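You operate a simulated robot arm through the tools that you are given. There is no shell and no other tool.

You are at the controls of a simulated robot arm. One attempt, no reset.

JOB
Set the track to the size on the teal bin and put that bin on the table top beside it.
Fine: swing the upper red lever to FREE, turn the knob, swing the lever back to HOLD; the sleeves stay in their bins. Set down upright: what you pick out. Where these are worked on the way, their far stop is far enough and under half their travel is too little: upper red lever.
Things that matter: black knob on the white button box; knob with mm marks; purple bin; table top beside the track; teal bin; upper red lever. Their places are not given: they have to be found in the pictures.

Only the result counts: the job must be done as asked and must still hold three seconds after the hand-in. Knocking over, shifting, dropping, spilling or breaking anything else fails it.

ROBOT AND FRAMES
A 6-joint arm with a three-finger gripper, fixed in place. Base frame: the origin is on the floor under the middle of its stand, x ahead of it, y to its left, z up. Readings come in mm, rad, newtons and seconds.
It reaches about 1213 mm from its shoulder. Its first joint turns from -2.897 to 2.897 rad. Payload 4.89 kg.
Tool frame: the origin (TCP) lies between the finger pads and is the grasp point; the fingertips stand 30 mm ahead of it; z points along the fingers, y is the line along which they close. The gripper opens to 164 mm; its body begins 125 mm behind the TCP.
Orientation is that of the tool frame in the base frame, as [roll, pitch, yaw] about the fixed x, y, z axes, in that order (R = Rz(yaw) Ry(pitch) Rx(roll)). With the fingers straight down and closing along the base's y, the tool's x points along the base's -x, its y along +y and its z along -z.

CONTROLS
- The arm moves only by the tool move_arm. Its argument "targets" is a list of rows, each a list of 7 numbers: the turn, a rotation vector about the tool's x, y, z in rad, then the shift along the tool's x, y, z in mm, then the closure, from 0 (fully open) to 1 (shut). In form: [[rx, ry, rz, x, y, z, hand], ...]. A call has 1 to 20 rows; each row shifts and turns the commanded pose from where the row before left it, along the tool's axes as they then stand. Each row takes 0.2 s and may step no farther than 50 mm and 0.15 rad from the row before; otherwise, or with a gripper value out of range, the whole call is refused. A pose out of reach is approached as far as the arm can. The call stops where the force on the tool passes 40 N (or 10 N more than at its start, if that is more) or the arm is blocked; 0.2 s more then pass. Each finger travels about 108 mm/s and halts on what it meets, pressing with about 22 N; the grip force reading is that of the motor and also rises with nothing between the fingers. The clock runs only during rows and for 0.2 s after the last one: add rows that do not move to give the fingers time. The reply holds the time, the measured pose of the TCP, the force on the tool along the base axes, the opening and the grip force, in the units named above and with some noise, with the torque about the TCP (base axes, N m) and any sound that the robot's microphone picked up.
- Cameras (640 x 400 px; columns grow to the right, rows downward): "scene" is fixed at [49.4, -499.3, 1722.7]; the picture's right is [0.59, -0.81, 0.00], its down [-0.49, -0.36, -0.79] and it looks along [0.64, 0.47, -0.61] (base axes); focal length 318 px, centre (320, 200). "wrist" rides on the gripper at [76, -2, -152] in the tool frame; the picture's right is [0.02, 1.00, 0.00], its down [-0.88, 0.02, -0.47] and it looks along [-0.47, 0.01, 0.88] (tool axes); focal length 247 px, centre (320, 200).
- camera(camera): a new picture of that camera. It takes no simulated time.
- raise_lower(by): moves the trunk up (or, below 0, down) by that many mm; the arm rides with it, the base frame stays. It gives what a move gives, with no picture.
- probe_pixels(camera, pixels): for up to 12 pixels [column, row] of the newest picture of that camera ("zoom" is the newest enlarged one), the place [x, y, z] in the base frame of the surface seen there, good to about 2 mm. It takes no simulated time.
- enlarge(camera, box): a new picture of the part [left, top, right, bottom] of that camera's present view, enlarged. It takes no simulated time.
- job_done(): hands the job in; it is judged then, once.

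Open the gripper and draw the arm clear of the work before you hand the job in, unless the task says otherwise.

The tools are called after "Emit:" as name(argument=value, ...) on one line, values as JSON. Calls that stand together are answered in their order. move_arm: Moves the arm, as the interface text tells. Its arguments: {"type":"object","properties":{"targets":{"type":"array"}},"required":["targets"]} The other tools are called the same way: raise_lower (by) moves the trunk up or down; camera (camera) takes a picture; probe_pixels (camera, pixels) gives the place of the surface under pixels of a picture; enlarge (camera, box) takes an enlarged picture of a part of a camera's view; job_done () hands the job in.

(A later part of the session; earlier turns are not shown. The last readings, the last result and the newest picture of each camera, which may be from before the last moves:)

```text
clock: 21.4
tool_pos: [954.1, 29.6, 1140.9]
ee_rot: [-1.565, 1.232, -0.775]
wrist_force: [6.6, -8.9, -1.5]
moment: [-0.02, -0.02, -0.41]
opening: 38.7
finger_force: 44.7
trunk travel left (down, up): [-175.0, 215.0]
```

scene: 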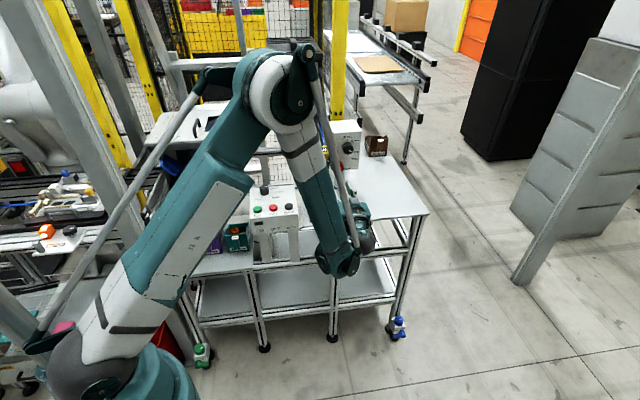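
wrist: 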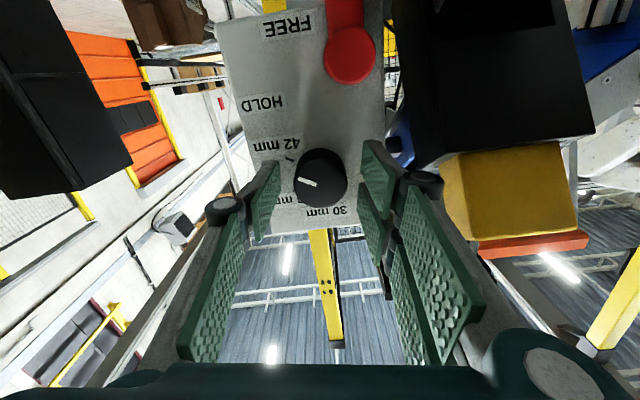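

Load fell to ~11 N toward +u. I nudge 0.6 mm more and turn another −0.3 rad.

Emit:
move_arm(targets=[[0, 0, 0, 0.2, -0.57, 0, 1.0], [0, 0, -0.1, 0, 0, 0, 1.0], [0, 0, -0.1, 0, 0, 0, 1.0], [0, 0, -0.1, 0, 0, 0, 1.0]])

Emit:
enlarge(camera="wrist", box=[220, 80, 440, 240])

```text
clock: 22.4
tool_pos: [953.7, 29.5, 1139.5]
ee_rot: [-1.57, 0.96, -0.78]
wrist_force: [-5.1, -5.4, -5.9]
moment: [-0.12, 0.1, 0.14]
opening: 38.5
finger_force: 45.1
trunk travel left (down, up): [-175.0, 215.0]
stopped in row 4: the force on the tool passed its limit at 42 N (the readings are from after the stop); the commanded pose is now the measured one
```

```text
2.50 times, centred on (330, 160) of wrist
```

zoom: 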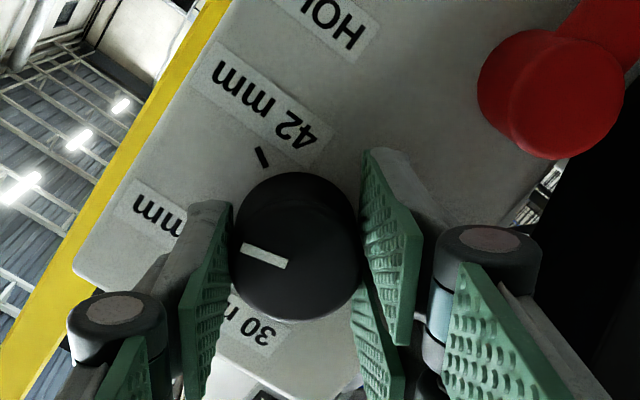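

Rotated 0.77 rad so far (of 1.047); a brief force spike stopped the last row, now relaxed to ~9 N. I continue with smaller steps.

Emit:
move_arm(targets=[[0, 0, -0.05, 0, 0, 0, 1.0], [0, 0, -0.05, 0, 0, 0, 1.0], [0, 0, 0, 0, 0, 0, 1.0]])

```text
clock: 23.2
tool_pos: [953.2, 29.3, 1140.6]
ee_rot: [-1.57, 0.861, -0.78]
wrist_force: [-15.7, -9.8, -19.8]
moment: [-0.7, 0.7, -0.26]
opening: 38.5
finger_force: 45.7
trunk travel left (down, up): [-175.0, 215.0]
```

Load: 20 N down and ~18 N outward. I relieve by moving 0.8 mm down and 0.5 mm out, then turn −0.1 rad further.

Emit:
move_arm(targets=[[0, 0, 0, 0.48, 0.67, -0.5, 1.0], [0, 0, -0.05, 0, 0, 0, 1.0], [0, 0, -0.05, 0, 0, 0, 1.0], [0, 0, 0, 0, 0, 0, 1.0]])

Emit:
enlarge(camera="wrist", box=[220, 80, 440, 240])

```text
clock: 24.2
tool_pos: [953.6, 29.8, 1141.4]
ee_rot: [-1.569, 0.764, -0.78]
wrist_force: [6.0, -5.9, -3.7]
moment: [0.04, 0.0, -0.16]
opening: 38.5
finger_force: 45.0
trunk travel left (down, up): [-175.0, 215.0]
```

```text
2.50 times, centred on (330, 160) of wrist
```

zoom: 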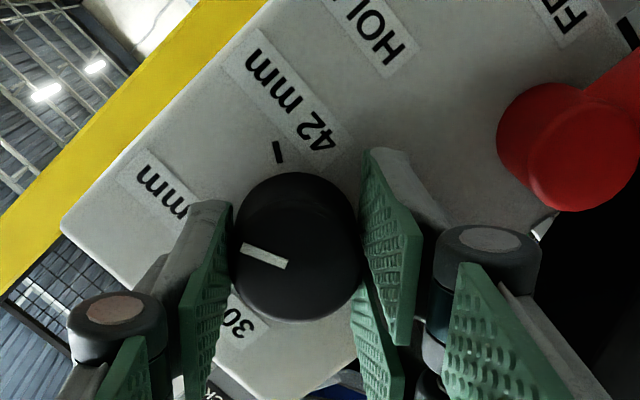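

Rotated 0.969 rad; force is small. I turn the remaining −0.08 rad and then measure the pointer with probes.

Emit:
move_arm(targets=[[0, 0, -0.04, 0, 0, 0, 1.0], [0, 0, -0.04, 0, 0, 0, 1.0], [0, 0, 0, 0, 0, 0, 1.0]])

Emit:
enlarge(camera="wrist", box=[260, 110, 400, 220])

```text
clock: 25.0
tool_pos: [953.1, 30.2, 1139.0]
ee_rot: [-1.569, 0.683, -0.781]
wrist_force: [15.6, -5.6, 12.2]
moment: [0.26, -0.25, -0.56]
opening: 38.6
finger_force: 45.0
trunk travel left (down, up): [-175.0, 215.0]
```

```text
3.64 times, centred on (330, 165) of wrist
```

zoom: 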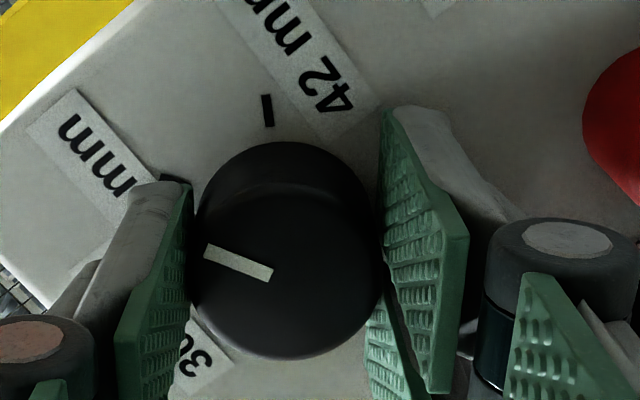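

I probe the pointer ends and the visible ticks for the knob angle.

Emit:
probe_pixels(camera="zoom", pixels=[[266, 273], [212, 252], [240, 263], [267, 110], [172, 182], [285, 165], [205, 270], [370, 240], [290, 340]])

```text
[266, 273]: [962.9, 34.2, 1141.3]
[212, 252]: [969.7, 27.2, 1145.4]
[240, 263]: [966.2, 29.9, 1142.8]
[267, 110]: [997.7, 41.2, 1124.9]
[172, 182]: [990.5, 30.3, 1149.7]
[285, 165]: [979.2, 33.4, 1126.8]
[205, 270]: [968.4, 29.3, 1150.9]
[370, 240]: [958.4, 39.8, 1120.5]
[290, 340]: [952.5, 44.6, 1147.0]
```

Pointer now at about +26…31° by probes, total turn 60.1°: it points at 36 mm. I relieve the side load, open the fingers and withdraw straight back.

Emit:
move_arm(targets=[[0, 0, 0, 0.16, -0.9, 0, 1.0], [0, 0, 0, 0, 0, 0, 1.0], [0, 0, 0, 0, 0, 0, 0.62], [0, 0, 0, 0, 0, 0, 0.62], [0, 0, 0, 0, 0, -20, 0.62], [0, 0, 0, 0, 0, -20, 0.62], [0, 0, 0, 0, 0, -25, 0.62]])

Emit:
enlarge(camera="wrist", box=[220, 60, 440, 220])

Emit:
enlarge(camera="scene", box=[310, 110, 390, 180])

```text
clock: 26.6
tool_pos: [907.2, -16.8, 1140.5]
ee_rot: [-1.571, 0.682, -0.78]
wrist_force: [1.4, 0.4, -1.3]
moment: [0.04, -0.05, -0.02]
opening: 62.6
finger_force: 0.0
trunk travel left (down, up): [-175.0, 215.0]
```

```text
2.50 times, centred on (330, 140) of wrist
```

zoom: 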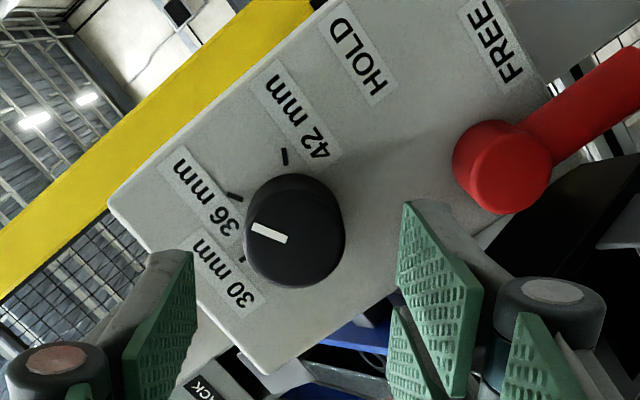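

```text
5.71 times, centred on (350, 145) of scene
```

zoom: 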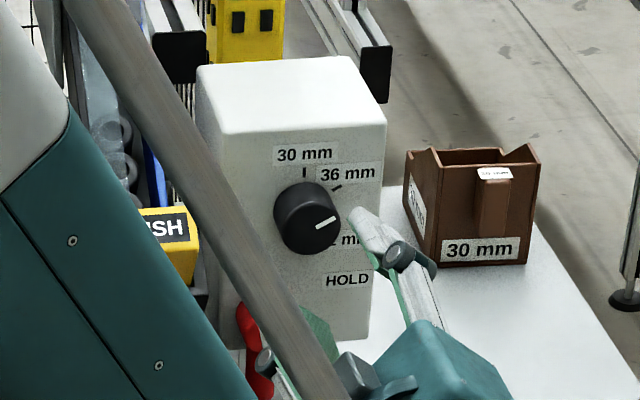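

I measure pointer and tick directions more precisely at higher zoom.

Emit:
enlarge(camera="wrist", box=[290, 105, 350, 165])

Emit:
enlarge(camera="scene", box=[338, 128, 368, 156])

```text
6.67 times, centred on (320, 135) of wrist
```

zoom: 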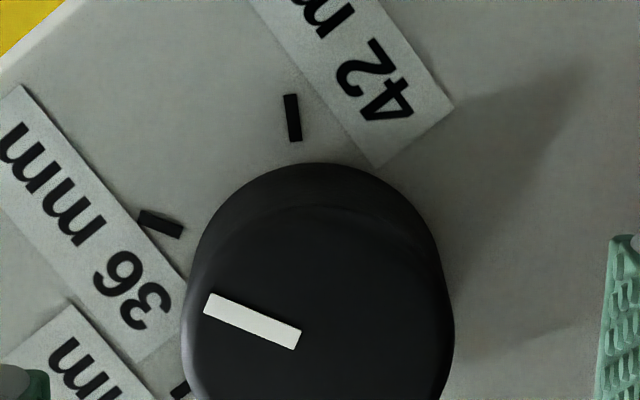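

```text
14.29 times, centred on (353, 142) of scene
```

zoom: 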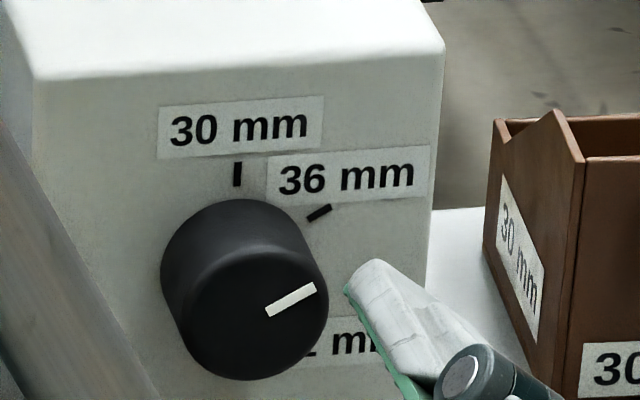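

Pointer and 36 mm tick are parallel within ~1–2° in both views, so the track is set to 36 mm. Next I rotate the tool to φ≈1.65 and go down in front of the lever (pointing down), staying ~105 mm from the panel.

Emit:
move_arm(targets=[[0, 0, 0.138, 0, 0, 0, 0.7], [0, 0, 0.138, 0, 0, 0, 0.7], [0, 0, 0.138, 0, 0, 0, 0.7], [0, 0, 0.138, 0, 0, 0, 0.7], [0, 0, 0.138, 0, 0, 0, 0.7], [0, 0, 0.138, 0, 0, 0, 0.7], [0, 0, 0.138, 0, 0, 0, 0.7], [0, 0, 0, 0, 0, 0, 0.7]])

```text
clock: 28.4
tool_pos: [907.5, -16.7, 1140.0]
ee_rot: [1.56, 1.492, 2.349]
wrist_force: [-0.3, 0.6, 0.2]
moment: [0.02, 0.01, 0.0]
opening: 49.2
finger_force: 0.0
trunk travel left (down, up): [-175.0, 215.0]
```

Now φ=1.65. I move down 127 mm and 23 mm left to stand in front of the hanging lever handle.

Emit:
move_arm(targets=[[0, 0, 0, 32.1, 3.2, 0, 0.7], [0, 0, 0, 32.1, 3.2, 0, 0.7], [0, 0, 0, 32.1, 3.2, 0, 0.7], [0, 0, 0, 32.1, 3.2, 0, 0.7], [0, 0, 0, 0, 0, 0, 0.7]])

Emit:
camera(camera="wrist")

Emit:
enlarge(camera="wrist", box=[220, 80, 440, 240])

```text
clock: 29.6
tool_pos: [892.8, -1.3, 1011.7]
ee_rot: [1.557, 1.495, 2.349]
wrist_force: [0.8, -0.5, 0.8]
moment: [0.0, -0.01, -0.01]
opening: 49.2
finger_force: 0.1
trunk travel left (down, up): [-175.0, 215.0]
```

```text
taken
```

wrist: 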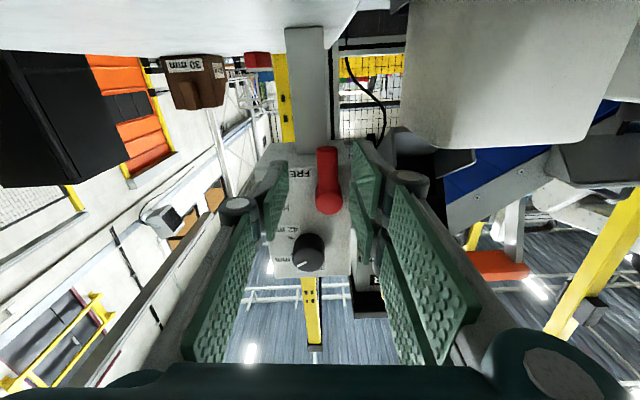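

```text
2.50 times, centred on (330, 160) of wrist
```

zoom: 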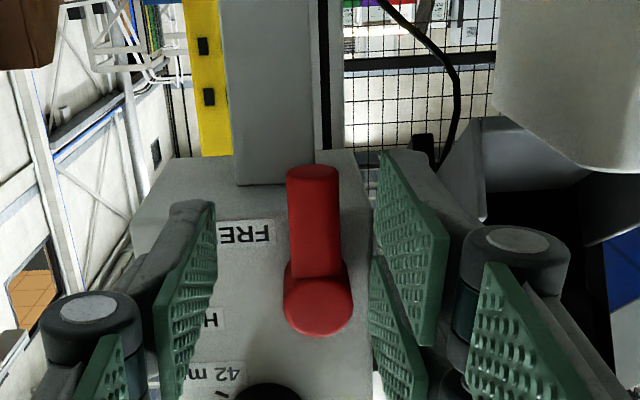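

The handle lies between the pads (near the two-finger side). I advance 64 mm to straddle it and tighten the cage.

Emit:
move_arm(targets=[[0, 0, 0, 0, 0, 22, 0.7], [0, 0, 0, 0, 0, 22, 0.7], [0, 0, 0, 0, 0, 20, 0.7], [0, 0, 0, 0, 0, 0, 0.8], [0, 0, 0, 0, 0, 0, 0.8]])

Emit:
enlarge(camera="wrist", box=[220, 80, 440, 240])

```text
clock: 30.8
tool_pos: [938.0, 45.6, 1012.1]
ee_rot: [1.561, 1.493, 2.351]
wrist_force: [-2.4, 4.3, -0.8]
moment: [-0.14, -0.06, 0.07]
opening: 34.9
finger_force: 2.7
trunk travel left (down, up): [-175.0, 215.0]
```

```text
2.50 times, centred on (330, 160) of wrist
```

zoom: 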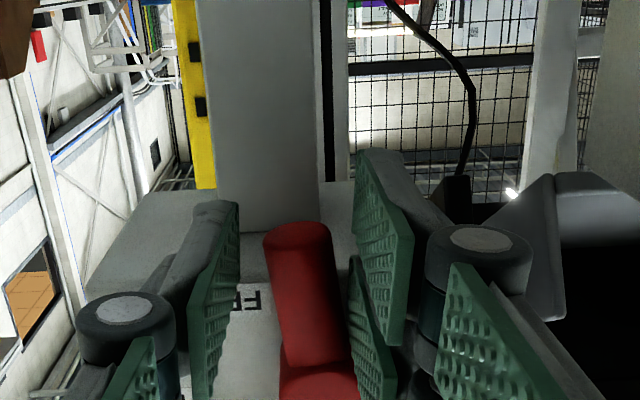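

Two lower pads touch the handle lightly. I swing back counter-clockwise around the hub, first 0.4 rad.

Emit:
move_arm(targets=[[0, 0, -0.1, -1.33, -5.01, 0, 0.8], [0, 0, -0.1, -1.33, -5.01, 0, 0.8], [0, 0, -0.1, -1.33, -5.01, 0, 0.8], [0, 0, -0.1, -1.33, -5.01, 0, 0.8]])

Emit:
enlarge(camera="wrist", box=[220, 80, 440, 240])

```text
clock: 31.8
tool_pos: [951.5, 31.1, 1018.9]
ee_rot: [-1.569, 1.246, -0.779]
wrist_force: [-3.8, 2.4, -3.8]
moment: [-0.21, -0.14, 0.12]
opening: 34.8
finger_force: 2.7
trunk travel left (down, up): [-175.0, 215.0]
```

```text
2.50 times, centred on (330, 160) of wrist
```

zoom: 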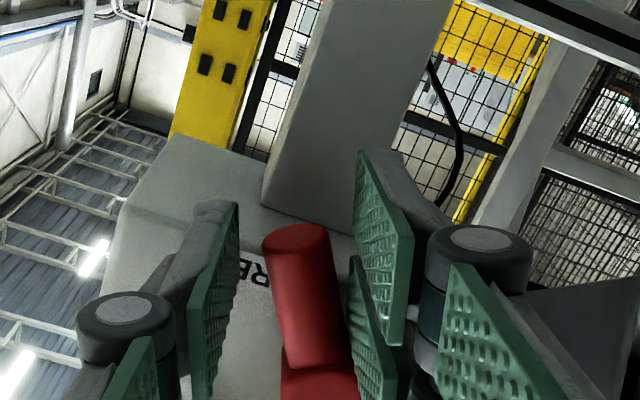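

The lever follows the lower pads with ~6 N. I continue 0.5 rad more.

Emit:
move_arm(targets=[[0, 0, -0.1, -1.33, -5.01, 0, 0.8], [0, 0, -0.1, -1.33, -5.01, 0, 0.8], [0, 0, -0.1, -1.33, -5.01, 0, 0.8], [0, 0, -0.1, -1.33, -5.01, 0, 0.8], [0, 0, -0.1, -1.33, -5.01, 0, 0.8]])

Emit:
enlarge(camera="wrist", box=[220, 80, 440, 240])

```text
clock: 33.0
tool_pos: [964.4, 18.3, 1037.2]
ee_rot: [-1.57, 0.746, -0.779]
wrist_force: [-1.0, 3.2, -5.8]
moment: [-0.19, -0.12, 0.04]
opening: 35.2
finger_force: 2.5
trunk travel left (down, up): [-175.0, 215.0]
```

```text
2.50 times, centred on (330, 160) of wrist
```

zoom: 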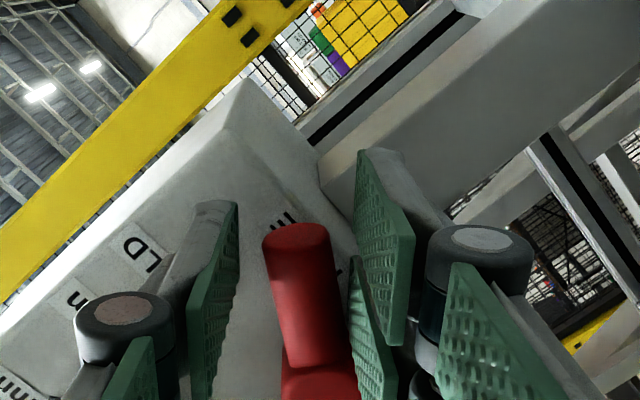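

Lever is at roughly −38° now. I continue with 0.6 rad toward HOLD.

Emit:
move_arm(targets=[[0, 0, -0.1, -1.33, -5.01, 0, 0.8], [0, 0, -0.1, -1.33, -5.01, 0, 0.8], [0, 0, -0.1, -1.33, -5.01, 0, 0.8], [0, 0, -0.1, -1.33, -5.01, 0, 0.8], [0, 0, -0.1, -1.33, -5.01, 0, 0.8], [0, 0, -0.09, -1.2, -4.5, 0, 0.8]])

Emit:
enlarge(camera="wrist", box=[220, 80, 440, 240])

Emit:
enlarge(camera="scene", box=[310, 110, 400, 190])

```text
clock: 34.4
tool_pos: [970.5, 14.4, 1066.4]
ee_rot: [-1.571, 0.157, -0.78]
wrist_force: [-3.1, 1.9, -14.0]
moment: [-0.47, -0.08, 0.16]
opening: 38.7
finger_force: 7.2
trunk travel left (down, up): [-175.0, 215.0]
```

```text
2.50 times, centred on (330, 160) of wrist
```

zoom: 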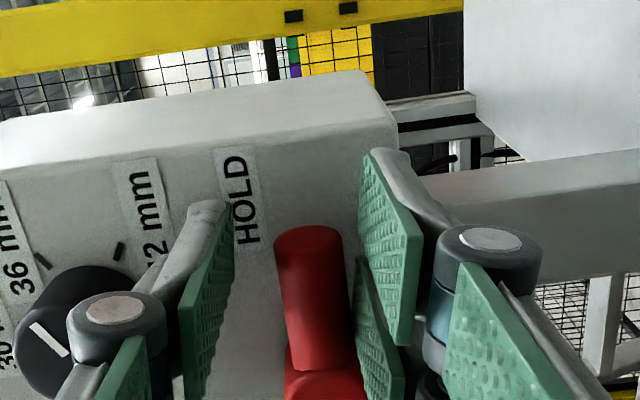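

```text
5.00 times, centred on (355, 150) of scene
```

zoom: 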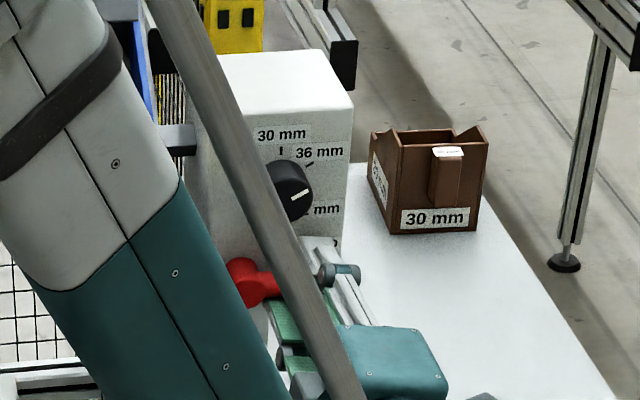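

Force rose to 14 N, fingers slightly spread: likely near the HOLD stop. I probe the handle edges to get the lever angle.

Emit:
enlarge(camera="wrist", box=[310, 150, 390, 240])

Emit:
probe_pixels(camera="wrist", pixels=[[317, 185], [332, 178], [329, 190], [331, 205], [332, 217], [321, 200], [324, 215], [338, 200], [340, 215]])

```text
4.44 times, centred on (350, 195) of wrist
```

zoom: 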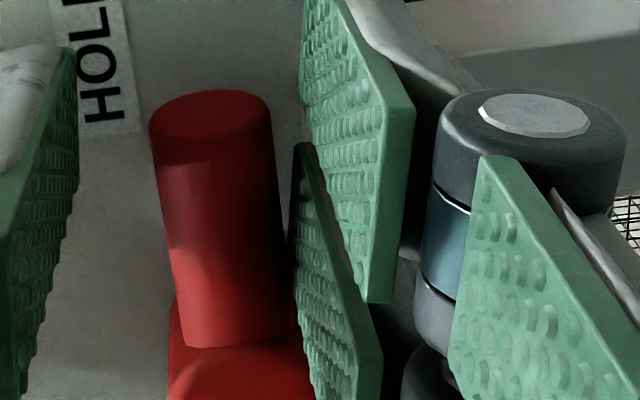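

```text
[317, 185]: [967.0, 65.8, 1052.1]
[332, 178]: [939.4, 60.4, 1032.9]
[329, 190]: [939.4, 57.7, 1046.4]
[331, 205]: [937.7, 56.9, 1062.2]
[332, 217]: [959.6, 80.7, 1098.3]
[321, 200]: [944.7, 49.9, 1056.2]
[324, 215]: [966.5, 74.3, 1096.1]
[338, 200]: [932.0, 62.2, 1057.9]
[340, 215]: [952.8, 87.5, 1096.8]
```

Those came from the older full picture; I probe in the newest zoom instead.

Emit:
probe_pixels(camera="zoom", pixels=[[162, 150], [265, 130], [215, 140], [218, 200], [225, 260], [230, 320], [168, 200], [178, 280], [272, 180], [280, 250], [240, 370], [215, 105]])

```text
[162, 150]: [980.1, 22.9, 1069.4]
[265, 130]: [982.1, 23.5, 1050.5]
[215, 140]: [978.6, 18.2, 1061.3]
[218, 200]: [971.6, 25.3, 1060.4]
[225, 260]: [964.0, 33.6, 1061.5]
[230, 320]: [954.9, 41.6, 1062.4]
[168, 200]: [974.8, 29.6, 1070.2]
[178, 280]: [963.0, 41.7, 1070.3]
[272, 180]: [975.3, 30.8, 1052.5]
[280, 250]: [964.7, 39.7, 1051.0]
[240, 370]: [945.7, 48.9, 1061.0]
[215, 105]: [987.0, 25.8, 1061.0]
```

The handle is horizontal again (top edge z ≈ 1070 all along), the same as at start: HOLD. I press up 2 mm more to make sure it's on the stop.

Emit:
move_arm(targets=[[0, 0, 0, 0, -1.5, 0, 0.8], [0, 0, 0, 0, -1.5, 0, 0.8], [0, 0, 0, 0, 0, 0, 0.8]])

Emit:
enlarge(camera="wrist", box=[310, 150, 390, 240])

Emit:
probe_pixels(camera="zoom", pixels=[[162, 150], [168, 200], [178, 280], [215, 140], [225, 260], [230, 320]])

```text
clock: 35.2
tool_pos: [969.5, 12.7, 1069.0]
ee_rot: [-1.57, 0.158, -0.779]
wrist_force: [-3.8, 6.6, -23.2]
moment: [-0.77, -0.17, 0.15]
opening: 42.8
finger_force: 12.1
trunk travel left (down, up): [-175.0, 215.0]
```

```text
4.44 times, centred on (350, 195) of wrist
```

zoom: 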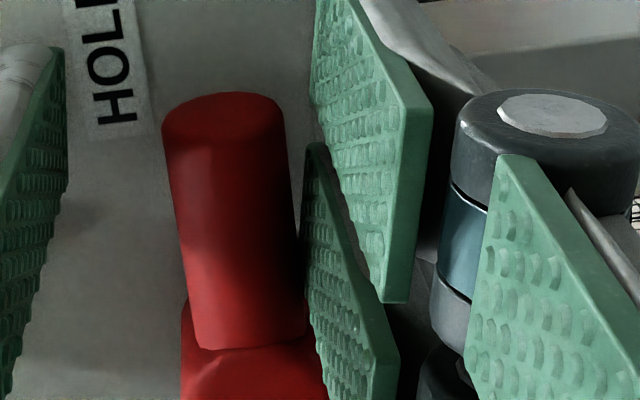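

```text
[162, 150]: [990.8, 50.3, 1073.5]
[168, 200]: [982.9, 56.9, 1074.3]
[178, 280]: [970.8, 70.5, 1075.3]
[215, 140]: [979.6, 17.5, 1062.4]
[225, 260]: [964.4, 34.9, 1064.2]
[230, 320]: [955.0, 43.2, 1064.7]
```

Lever doesn't move further and the force rises to 23 N: it's on the HOLD stop. I open the cage, centre and pull straight back.

Emit:
move_arm(targets=[[0, 0, 0, 0, 2.5, 0, 0.7], [0, 0, 0, 0, 2.5, 0, 0.68], [0, 0, 0, 0, 0, 0, 0.68], [0, 0, 0, 0, 0, -25, 0.68], [0, 0, 0, 0, 0, -30, 0.68], [0, 0, 0, 0, 0, -40, 0.68], [0, 0, 0, 0, 0, -40, 0.68]])

Emit:
camera(camera="wrist")

Emit:
enlarge(camera="wrist", box=[200, 60, 420, 220])

Emit:
enlarge(camera="scene", box=[310, 110, 400, 190])

```text
clock: 36.8
tool_pos: [870.0, -81.3, 1062.5]
ee_rot: [-1.571, 0.158, -0.78]
wrist_force: [1.5, 1.4, -1.1]
moment: [0.01, -0.08, -0.03]
opening: 52.4
finger_force: 0.2
trunk travel left (down, up): [-175.0, 215.0]
```

```text
taken
```

wrist: 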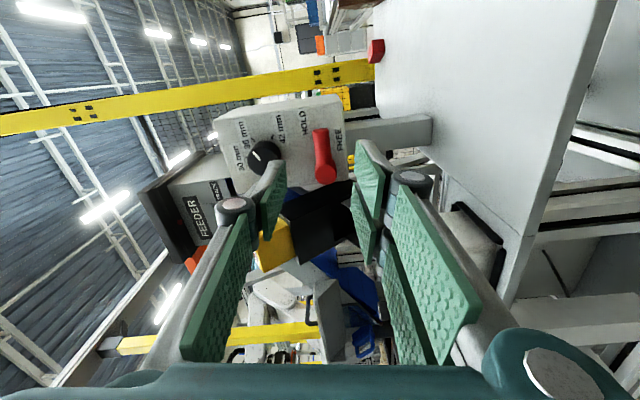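

```text
2.50 times, centred on (310, 140) of wrist
```

zoom: 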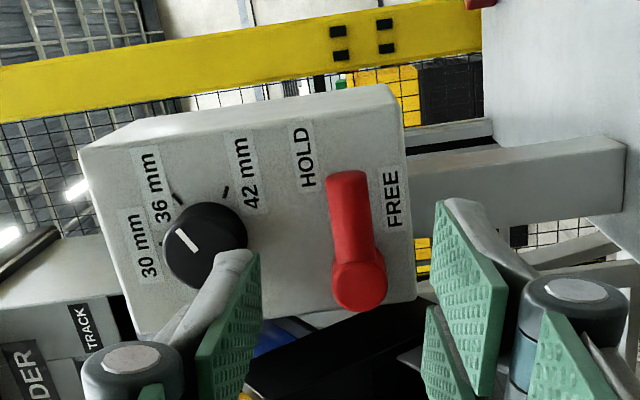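

```text
5.00 times, centred on (355, 150) of scene
```

zoom: 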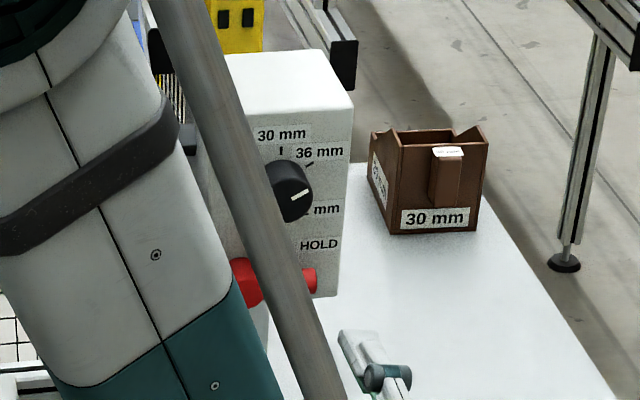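

Knob at 36 mm, lever at HOLD. Now I raise the arm away from the panel, then examine the teal bin.

Emit:
move_arm(targets=[[0, 0, 0, 0, -30, -30, 0.5], [0, 0, 0, 0, -40, -25, 0.2], [0, 0, 0, 0, -45, -10, 0], [0, 0, 0, 0, -45, -10, 0], [0, 0, 0, 0, -45, -10, 0], [0, 0, 0, 0, -45, 0, 0], [0, 0, 0, 0, -45, 0, 0]])

Emit:
camera(camera="scene")

Emit:
enlarge(camera="scene", box=[185, 205, 265, 275])

```text
clock: 38.4
tool_pos: [846.6, -177.3, 1355.3]
ee_rot: [-1.571, 0.159, -0.781]
wrist_force: [0.5, -1.2, 0.1]
moment: [0.04, -0.08, 0.12]
opening: 163.9
finger_force: 0.1
trunk travel left (down, up): [-175.0, 215.0]
```

```text
taken
```

scene: 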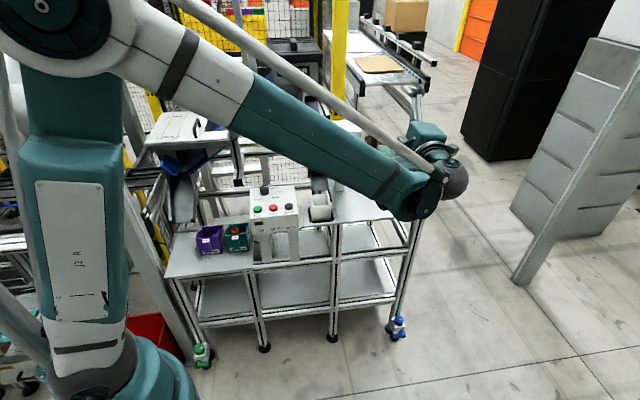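

```text
5.71 times, centred on (225, 240) of scene
```

zoom: 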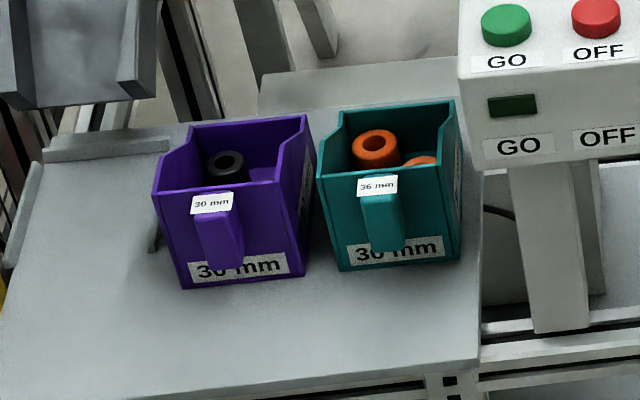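

Clear view of the teal bin. I probe its corners, rim, handle, and neighbours (purple bin, button box).

Emit:
probe_pixels(camera="zoom", pixels=[[322, 182], [447, 168], [342, 268], [460, 256], [340, 112], [452, 104], [362, 200], [398, 200], [380, 186], [368, 248], [405, 245], [428, 180]])

Emit:
probe_pixels(camera="zoom", pixels=[[276, 186], [305, 118], [308, 270], [188, 286], [375, 145], [420, 160], [462, 140], [470, 160], [515, 180], [545, 325], [380, 215], [213, 212]])

```text
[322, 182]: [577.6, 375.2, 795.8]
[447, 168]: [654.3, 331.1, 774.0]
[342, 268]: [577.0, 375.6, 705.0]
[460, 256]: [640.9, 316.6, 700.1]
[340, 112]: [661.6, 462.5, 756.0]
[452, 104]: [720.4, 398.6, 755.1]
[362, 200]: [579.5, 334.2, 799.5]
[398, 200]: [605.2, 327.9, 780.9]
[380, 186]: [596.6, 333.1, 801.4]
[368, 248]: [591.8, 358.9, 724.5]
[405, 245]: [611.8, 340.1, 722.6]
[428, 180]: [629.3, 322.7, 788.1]
```

```text
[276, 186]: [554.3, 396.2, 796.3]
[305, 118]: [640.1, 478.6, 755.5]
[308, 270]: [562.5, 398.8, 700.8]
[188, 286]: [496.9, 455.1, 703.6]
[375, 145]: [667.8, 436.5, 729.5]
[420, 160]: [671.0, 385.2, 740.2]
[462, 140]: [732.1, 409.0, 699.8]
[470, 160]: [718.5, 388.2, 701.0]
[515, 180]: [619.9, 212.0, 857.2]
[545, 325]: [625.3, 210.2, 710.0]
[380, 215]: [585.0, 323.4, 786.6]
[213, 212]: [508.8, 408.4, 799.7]
```

The teal bin: tall wall with a handle (~24 mm wide, 32 mm deep, z≈735–800, centre near (585,325)) faces the robot; low lip is at the far side. I'll grip the handle from above. First I turn the tool to straight down, closing along the bin's width.

Emit:
move_arm(targets=[[-0.0787, 0.0905, 0.0769, 0, 0, 0, 0], [-0.0787, 0.0905, 0.0769, 0, 0, 0, 0], [-0.0787, 0.0905, 0.0769, 0, 0, 0, 0], [-0.0787, 0.0905, 0.0769, 0, 0, 0, 0], [-0.0787, 0.0905, 0.0769, 0, 0, 0, 0], [-0.0787, 0.0905, 0.0769, 0, 0, 0, 0], [-0.0787, 0.0905, 0.0769, 0, 0, 0, 0], [-0.0787, 0.0905, 0.0769, 0, 0, 0, 0], [-0.0787, 0.0905, 0.0769, 0, 0, 0, 0], [-0.0787, 0.0905, 0.0769, 0, 0, 0, 0], [-0.0787, 0.0905, 0.0769, 0, 0, 0, 0], [-0.0787, 0.0905, 0.0769, 0, 0, 0, 0], [-0.0787, 0.0905, 0.0769, 0, 0, 0, 0], [-0.0787, 0.0905, 0.0769, 0, 0, 0, 0]])

Emit:
camera(camera="scene")

Emit:
camera(camera="wrist")

```text
clock: 41.4
tool_pos: [845.6, -176.6, 1356.4]
ee_rot: [-3.141, -0.001, -2.335]
wrist_force: [-1.6, -0.4, 0.1]
moment: [0.04, -0.24, 0.02]
opening: 163.9
finger_force: 0.0
trunk travel left (down, up): [-175.0, 215.0]
```

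```text
taken
```

scene: 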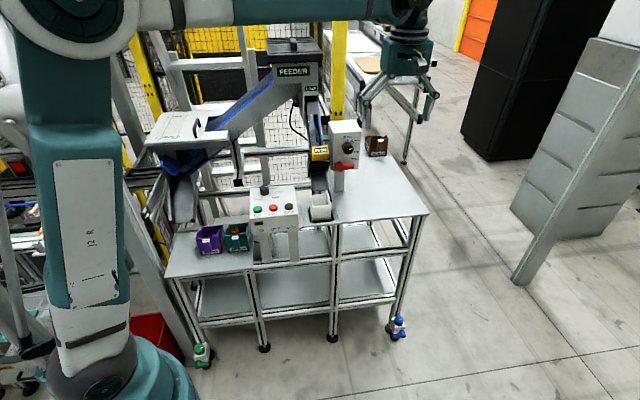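

```text
taken
```

wrist: 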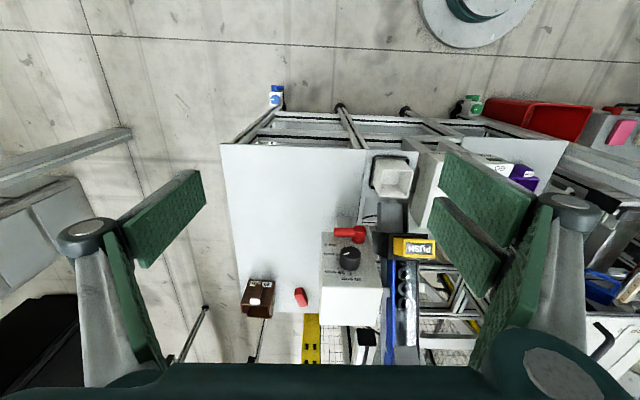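

The tool points down, aligned with the table axes. I probe the tabletop extents for the set-down spot (around pixel (285,200)).

Emit:
probe_pixels(camera="wrist", pixels=[[225, 148], [365, 152], [238, 285], [285, 200], [340, 200], [256, 283], [272, 285], [240, 305], [301, 297], [325, 240], [375, 165], [372, 195]])

Emit:
enlarge(camera="wrist", box=[210, 130, 450, 330])

Emit:
enlarge(camera="scene", box=[160, 180, 340, 300])

```text
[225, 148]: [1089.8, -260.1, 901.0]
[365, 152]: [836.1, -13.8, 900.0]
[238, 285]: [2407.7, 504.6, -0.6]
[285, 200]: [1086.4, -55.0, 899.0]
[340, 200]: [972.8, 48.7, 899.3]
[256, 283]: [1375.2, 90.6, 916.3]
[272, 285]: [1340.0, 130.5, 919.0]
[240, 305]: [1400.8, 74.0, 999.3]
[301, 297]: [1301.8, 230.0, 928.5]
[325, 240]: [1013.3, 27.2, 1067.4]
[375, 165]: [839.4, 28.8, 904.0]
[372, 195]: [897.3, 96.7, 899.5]
```

```text
2.00 times, centred on (330, 230) of wrist
```

zoom: 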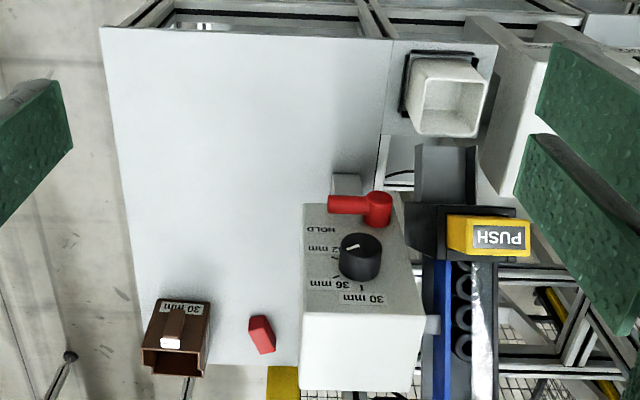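

```text
3.33 times, centred on (250, 240) of scene
```

zoom: 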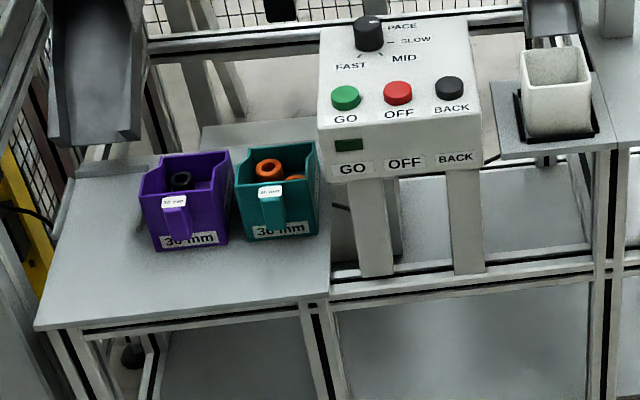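

I probe the button box's left side edges and top, since the gripper must come down right beside it, plus the handle details.

Emit:
probe_pixels(camera="zoom", pixels=[[322, 200], [322, 150], [325, 100], [325, 40], [480, 150], [365, 25], [345, 92], [330, 170], [365, 270], [268, 192], [262, 205], [280, 210]])

Emit:
enlarge(camera="scene", box=[222, 222, 258, 254])

```text
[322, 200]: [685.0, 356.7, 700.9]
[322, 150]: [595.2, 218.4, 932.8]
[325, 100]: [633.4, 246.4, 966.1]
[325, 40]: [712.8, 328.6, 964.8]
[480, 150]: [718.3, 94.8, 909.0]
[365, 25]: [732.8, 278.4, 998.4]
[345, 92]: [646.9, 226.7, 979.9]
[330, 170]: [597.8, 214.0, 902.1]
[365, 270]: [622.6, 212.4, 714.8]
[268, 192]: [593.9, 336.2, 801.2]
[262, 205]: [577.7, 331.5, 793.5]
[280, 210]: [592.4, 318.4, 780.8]
```

```text
12.50 times, centred on (240, 238) of scene
```

zoom: 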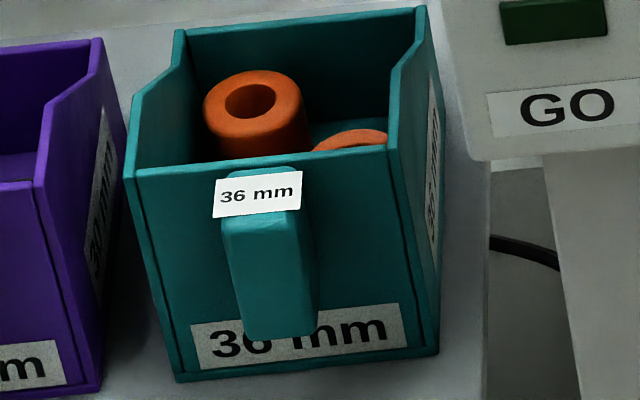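

The button box's left side sits only ~80 mm right of the handle at z 880–966, too tight for the finger bases side-by-side. I plan to clamp tall wall + handle front instead (closing along bin depth). I probe sleeve heights and handle/wall details.

Emit:
probe_pixels(camera="zoom", pixels=[[280, 82], [225, 85], [250, 75], [350, 138], [375, 135], [240, 240], [290, 235], [255, 320], [305, 310], [250, 218], [285, 180], [300, 290]])

Emit:
probe_pixels(camera="zoom", pixels=[[140, 172], [384, 148], [135, 165], [180, 165], [340, 155], [184, 35], [420, 10], [395, 90], [135, 95], [412, 60], [300, 30], [180, 375]])

```text
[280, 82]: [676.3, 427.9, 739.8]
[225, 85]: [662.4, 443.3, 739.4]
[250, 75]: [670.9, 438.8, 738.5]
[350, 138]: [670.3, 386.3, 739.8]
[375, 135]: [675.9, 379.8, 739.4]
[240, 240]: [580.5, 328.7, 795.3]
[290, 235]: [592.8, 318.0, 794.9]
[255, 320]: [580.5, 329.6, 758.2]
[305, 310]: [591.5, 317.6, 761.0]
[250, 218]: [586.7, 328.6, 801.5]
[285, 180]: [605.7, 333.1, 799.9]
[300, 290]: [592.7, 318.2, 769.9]
```

```text
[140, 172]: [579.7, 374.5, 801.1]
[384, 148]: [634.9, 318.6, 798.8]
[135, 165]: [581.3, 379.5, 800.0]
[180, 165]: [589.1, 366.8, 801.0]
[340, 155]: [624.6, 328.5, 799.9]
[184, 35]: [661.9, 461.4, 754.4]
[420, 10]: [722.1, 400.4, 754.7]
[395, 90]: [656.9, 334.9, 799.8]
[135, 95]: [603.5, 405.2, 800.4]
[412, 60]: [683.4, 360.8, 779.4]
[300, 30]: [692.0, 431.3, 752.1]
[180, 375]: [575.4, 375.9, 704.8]
```

Rim z=800, bin 86×120 mm, handle front 31 mm before the wall, sleeve tops z≈740. I enlarge the gripper in the scene view to judge its body width.

Emit:
enlarge(camera="scene", box=[330, 0, 470, 140])

Emit:
probe_pixels(camera="zoom", pixels=[[265, 190], [430, 190], [350, 190], [265, 230], [440, 220], [350, 140], [250, 210], [300, 240], [400, 230], [180, 350], [470, 330], [330, 215]])

```text
2.86 times, centred on (400, 70) of scene
```

zoom: 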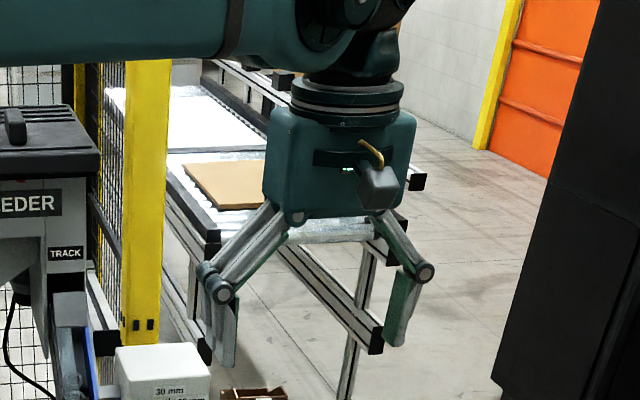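

```text
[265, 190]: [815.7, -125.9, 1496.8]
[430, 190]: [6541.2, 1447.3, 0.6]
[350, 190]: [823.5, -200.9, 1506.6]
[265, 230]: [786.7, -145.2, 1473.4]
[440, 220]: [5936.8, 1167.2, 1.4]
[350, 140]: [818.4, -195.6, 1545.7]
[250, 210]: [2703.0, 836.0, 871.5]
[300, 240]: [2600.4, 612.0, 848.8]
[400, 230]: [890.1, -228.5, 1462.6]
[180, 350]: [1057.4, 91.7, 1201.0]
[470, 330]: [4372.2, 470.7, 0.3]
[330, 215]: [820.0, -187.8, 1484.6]
```

The gripper body is ±57 mm along y but only ~±35–40 mm along x, so with x along the bin's width it clears the button box by ~40 mm. I rotate the tool +1.6 rad about its axis.

Emit:
move_arm(targets=[[0, 0, 0.1454, 0, 0, 0, 0], [0, 0, 0.1454, 0, 0, 0, 0], [0, 0, 0.1454, 0, 0, 0, 0], [0, 0, 0.1454, 0, 0, 0, 0], [0, 0, 0.1454, 0, 0, 0, 0], [0, 0, 0.1454, 0, 0, 0, 0], [0, 0, 0.1454, 0, 0, 0, 0], [0, 0, 0.1454, 0, 0, 0, 0], [0, 0, 0.1454, 0, 0, 0, 0], [0, 0, 0.1454, 0, 0, 0, 0], [0, 0, 0.1454, 0, 0, 0, 0]])

```text
clock: 43.8
tool_pos: [847.2, -176.8, 1356.9]
ee_rot: [-3.14, 0.0, 2.348]
wrist_force: [0.9, 0.1, 1.0]
moment: [-0.02, 0.0, 0.0]
opening: 164.1
finger_force: 0.1
trunk travel left (down, up): [-175.0, 215.0]
```

Orientation reached (yaw 2.348). I translate at height to above the teal bin's handle.

Emit:
move_arm(targets=[[0, 0, 0, 44.9, 15.2, 0, 0.3], [0, 0, 0, 44.9, 15.2, 0, 0.55], [0, 0, 0, 44.9, 15.2, 0, 0.55], [0, 0, 0, 44.9, 15.2, 0, 0.55], [0, 0, 0, 44.9, 15.2, 0, 0.55], [0, 0, 0, 44.9, 15.2, 0, 0.55], [0, 0, 0, 44.9, 15.2, 0, 0.55], [0, 0, 0, 44.9, 15.2, 0, 0.55], [0, 0, 0, 44.9, 15.2, 0, 0.55], [0, 0, 0, 44.9, 15.2, 0, 0.55], [0, 0, 0, 44.9, 15.2, 0, 0.55], [0, 0, 0, 44.9, 15.2, 0, 0.55], [0, 0, 0, 0, 0, 0, 0.55]])

Emit:
camera(camera="wrist")

Emit:
camera(camera="scene")

```text
clock: 46.6
tool_pos: [597.5, 334.3, 1353.6]
ee_rot: [-3.141, 0.0, 2.352]
wrist_force: [-1.1, -0.6, 0.0]
moment: [-0.02, -0.06, 0.02]
opening: 73.7
finger_force: 0.1
trunk travel left (down, up): [-175.0, 215.0]
```

```text
taken
```

wrist: 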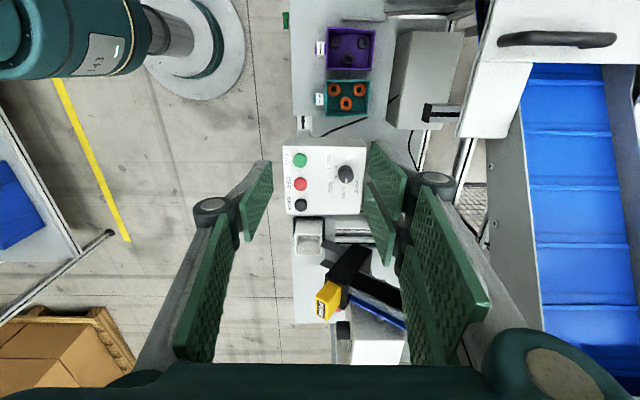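

```text
taken
```

scene: 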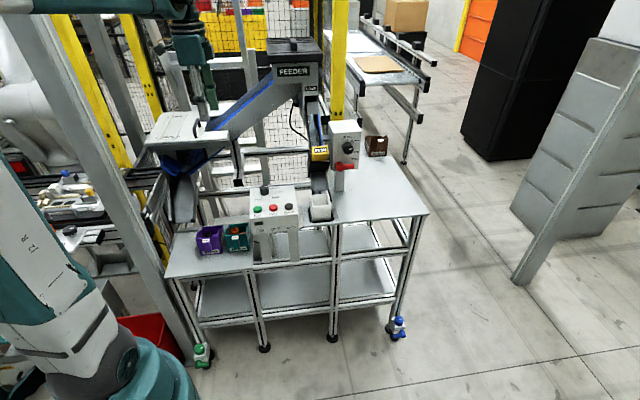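

Three sleeves are visible in the teal bin from above. I enlarge to see how close they are to the handle wall.

Emit:
enlarge(camera="wrist", box=[300, 60, 400, 140])

Emit:
probe_pixels(camera="wrist", pixels=[[333, 90], [330, 86], [360, 90], [345, 104], [327, 82], [327, 114], [367, 82], [366, 114], [319, 98], [388, 50], [395, 128], [285, 150]])

```text
5.00 times, centred on (350, 100) of wrist
```

zoom: 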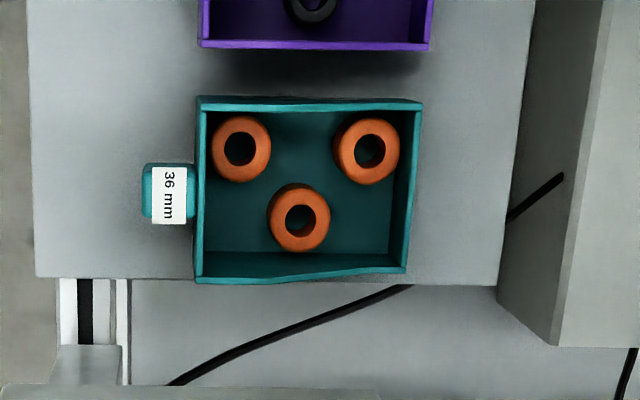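

```text
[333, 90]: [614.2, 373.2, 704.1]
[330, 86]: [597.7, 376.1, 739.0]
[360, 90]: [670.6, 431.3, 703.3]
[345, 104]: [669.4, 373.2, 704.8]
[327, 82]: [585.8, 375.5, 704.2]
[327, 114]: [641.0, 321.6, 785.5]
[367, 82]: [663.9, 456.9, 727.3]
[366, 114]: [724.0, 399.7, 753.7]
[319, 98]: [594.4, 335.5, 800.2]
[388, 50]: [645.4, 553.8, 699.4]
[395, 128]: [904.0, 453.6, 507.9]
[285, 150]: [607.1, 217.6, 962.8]
```

Sleeve 1 stands next to the handle wall but its top (z≈740) is below where fingertips will stop (z≈756). I check heights of surrounding objects (conveyor end, hopper) before descending.

Emit:
probe_pixels(camera="wrist", pixels=[[420, 60], [450, 50], [480, 110], [545, 40], [510, 100], [430, 115], [570, 150], [440, 15], [350, 10], [405, 160], [345, 172], [300, 160]])

Emit:
enlarge(camera="wrist", box=[280, 0, 560, 200])

```text
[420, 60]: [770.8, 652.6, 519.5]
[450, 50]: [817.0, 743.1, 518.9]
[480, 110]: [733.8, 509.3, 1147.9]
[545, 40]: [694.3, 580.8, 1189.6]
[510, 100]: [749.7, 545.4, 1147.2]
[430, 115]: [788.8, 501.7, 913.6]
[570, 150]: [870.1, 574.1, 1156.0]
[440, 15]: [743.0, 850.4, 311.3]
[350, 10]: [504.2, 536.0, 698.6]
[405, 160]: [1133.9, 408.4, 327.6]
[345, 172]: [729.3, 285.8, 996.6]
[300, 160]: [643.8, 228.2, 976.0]
```

```text
2.00 times, centred on (420, 100) of wrist
```

zoom: 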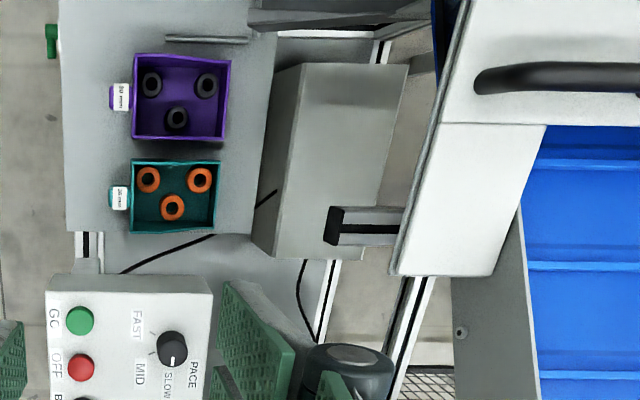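

Surroundings are clear of a straight descent. I set the opening to ~60 mm and descend to z≈950 above the handle.

Emit:
move_arm(targets=[[0, 0, 0, 0, 0, 45, 0.634], [0, 0, 0, 0, 0, 45, 0.634], [0, 0, 0, 0, 0, 45, 0.634], [0, 0, 0, 0, 0, 45, 0.634], [0, 0, 0, 0, 0, 45, 0.634], [0, 0, 0, 0, 0, 45, 0.634], [0, 0, 0, 0, 0, 45, 0.634], [0, 0, 0, 0, 0, 45, 0.634], [0, 0, 0, 0, 0, 40, 0.634], [0, 0, 0, 0, 0, 0, 0.634]])

Emit:
camera(camera="wrist")

Emit:
camera(camera="scene")

```text
clock: 48.8
tool_pos: [599.1, 335.4, 953.8]
ee_rot: [3.141, 0.001, 2.35]
wrist_force: [1.3, 0.7, -0.3]
moment: [-0.05, 0.08, -0.03]
opening: 60.4
finger_force: 0.1
trunk travel left (down, up): [-175.0, 215.0]
```

```text
taken
```

wrist: 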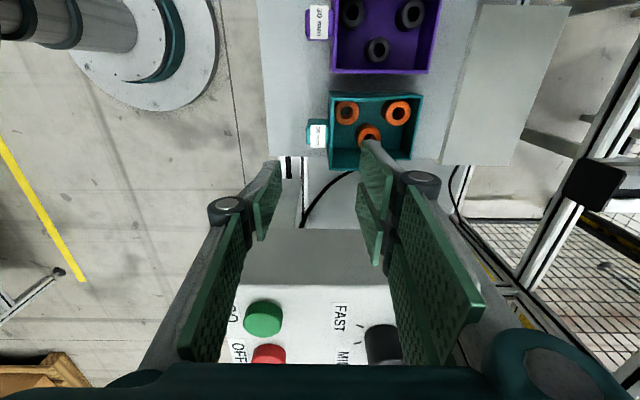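

```text
taken
```

scene: 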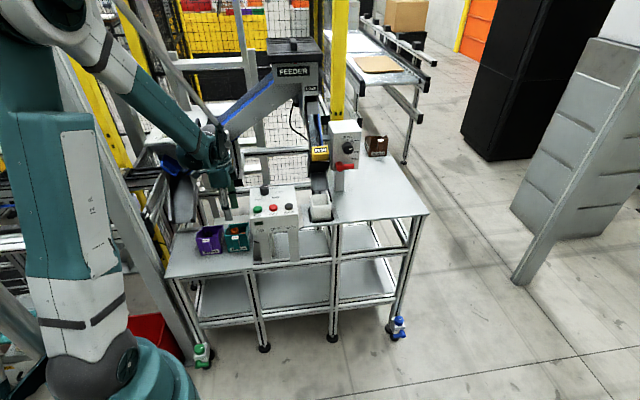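

Well centred so far. I enlarge the bin in the wrist view and re-probe wall and handle for fine alignment.

Emit:
enlarge(camera="wrist", box=[290, 80, 430, 180])

Emit:
probe_pixels(camera="zoom", pixels=[[184, 80], [184, 150], [184, 230], [184, 330], [84, 190], [84, 240], [110, 170], [110, 260], [145, 168], [145, 266], [190, 60], [600, 70]])

```text
4.00 times, centred on (360, 130) of wrist
```

zoom: 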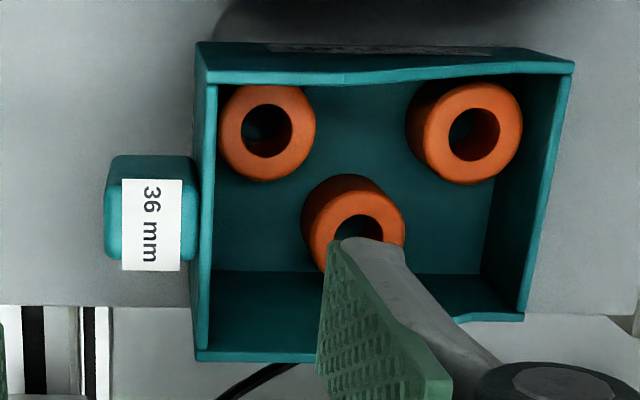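

```text
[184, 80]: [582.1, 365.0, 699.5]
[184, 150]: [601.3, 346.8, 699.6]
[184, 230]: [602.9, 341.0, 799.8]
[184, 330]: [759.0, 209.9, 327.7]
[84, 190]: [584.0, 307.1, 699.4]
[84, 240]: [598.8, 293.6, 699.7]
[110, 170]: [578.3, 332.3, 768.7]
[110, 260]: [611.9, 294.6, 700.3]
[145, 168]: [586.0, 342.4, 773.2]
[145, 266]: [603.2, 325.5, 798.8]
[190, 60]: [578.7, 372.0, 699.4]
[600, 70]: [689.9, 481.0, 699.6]
```

I probe the wall's top edge and handle top edges directly.

Emit:
probe_pixels(camera="zoom", pixels=[[207, 110], [205, 200], [202, 300], [200, 345], [200, 55], [112, 195], [112, 245], [150, 175], [120, 220], [195, 220], [212, 200], [260, 72]])

```text
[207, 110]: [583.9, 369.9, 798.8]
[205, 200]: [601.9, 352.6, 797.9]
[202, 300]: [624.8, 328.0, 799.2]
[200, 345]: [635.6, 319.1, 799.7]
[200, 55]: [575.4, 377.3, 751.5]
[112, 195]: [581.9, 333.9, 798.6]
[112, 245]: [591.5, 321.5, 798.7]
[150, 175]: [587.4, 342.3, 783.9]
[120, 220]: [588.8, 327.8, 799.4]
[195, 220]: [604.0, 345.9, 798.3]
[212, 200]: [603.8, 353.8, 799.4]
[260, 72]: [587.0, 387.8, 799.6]
```

Handle centre along 40 mm, TCP at 41.5; I shift +1.5 x, −1 y and descend to z≈786 so the pads straddle wall and handle.

Emit:
move_arm(targets=[[0, 0, 0, 1.5, -1, 30, 0.634], [0, 0, 0, 0, 0, 35, 0.634], [0, 0, 0, 0, 0, 35, 0.634], [0, 0, 0, 0, 0, 25, 0.634], [0, 0, 0, 0, 0, 0, 0.634]])

Emit:
camera(camera="wrist")

Emit:
enlarge(camera="scene", box=[170, 160, 310, 280])

```text
clock: 50.0
tool_pos: [596.9, 335.3, 832.2]
ee_rot: [3.141, 0.0, 2.35]
wrist_force: [0.6, 0.2, -0.7]
moment: [-0.06, 0.05, -0.01]
opening: 59.7
finger_force: 0.1
trunk travel left (down, up): [-175.0, 215.0]
```

```text
taken
```

wrist: 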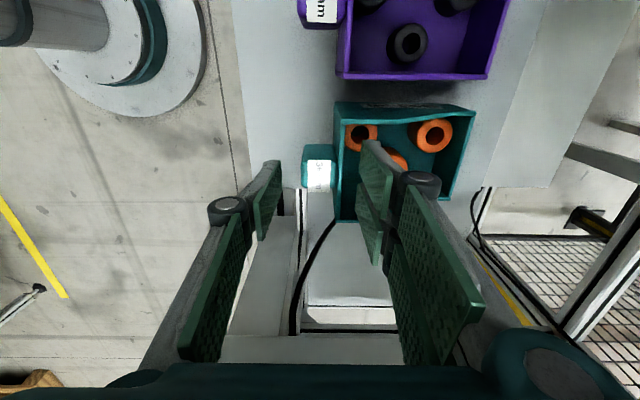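

```text
3.33 times, centred on (240, 220) of scene
```

zoom: 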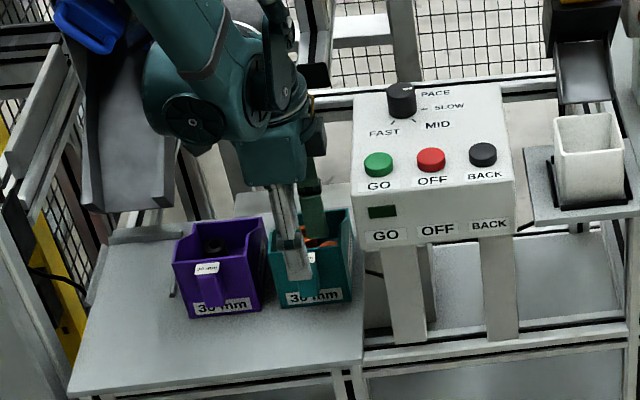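

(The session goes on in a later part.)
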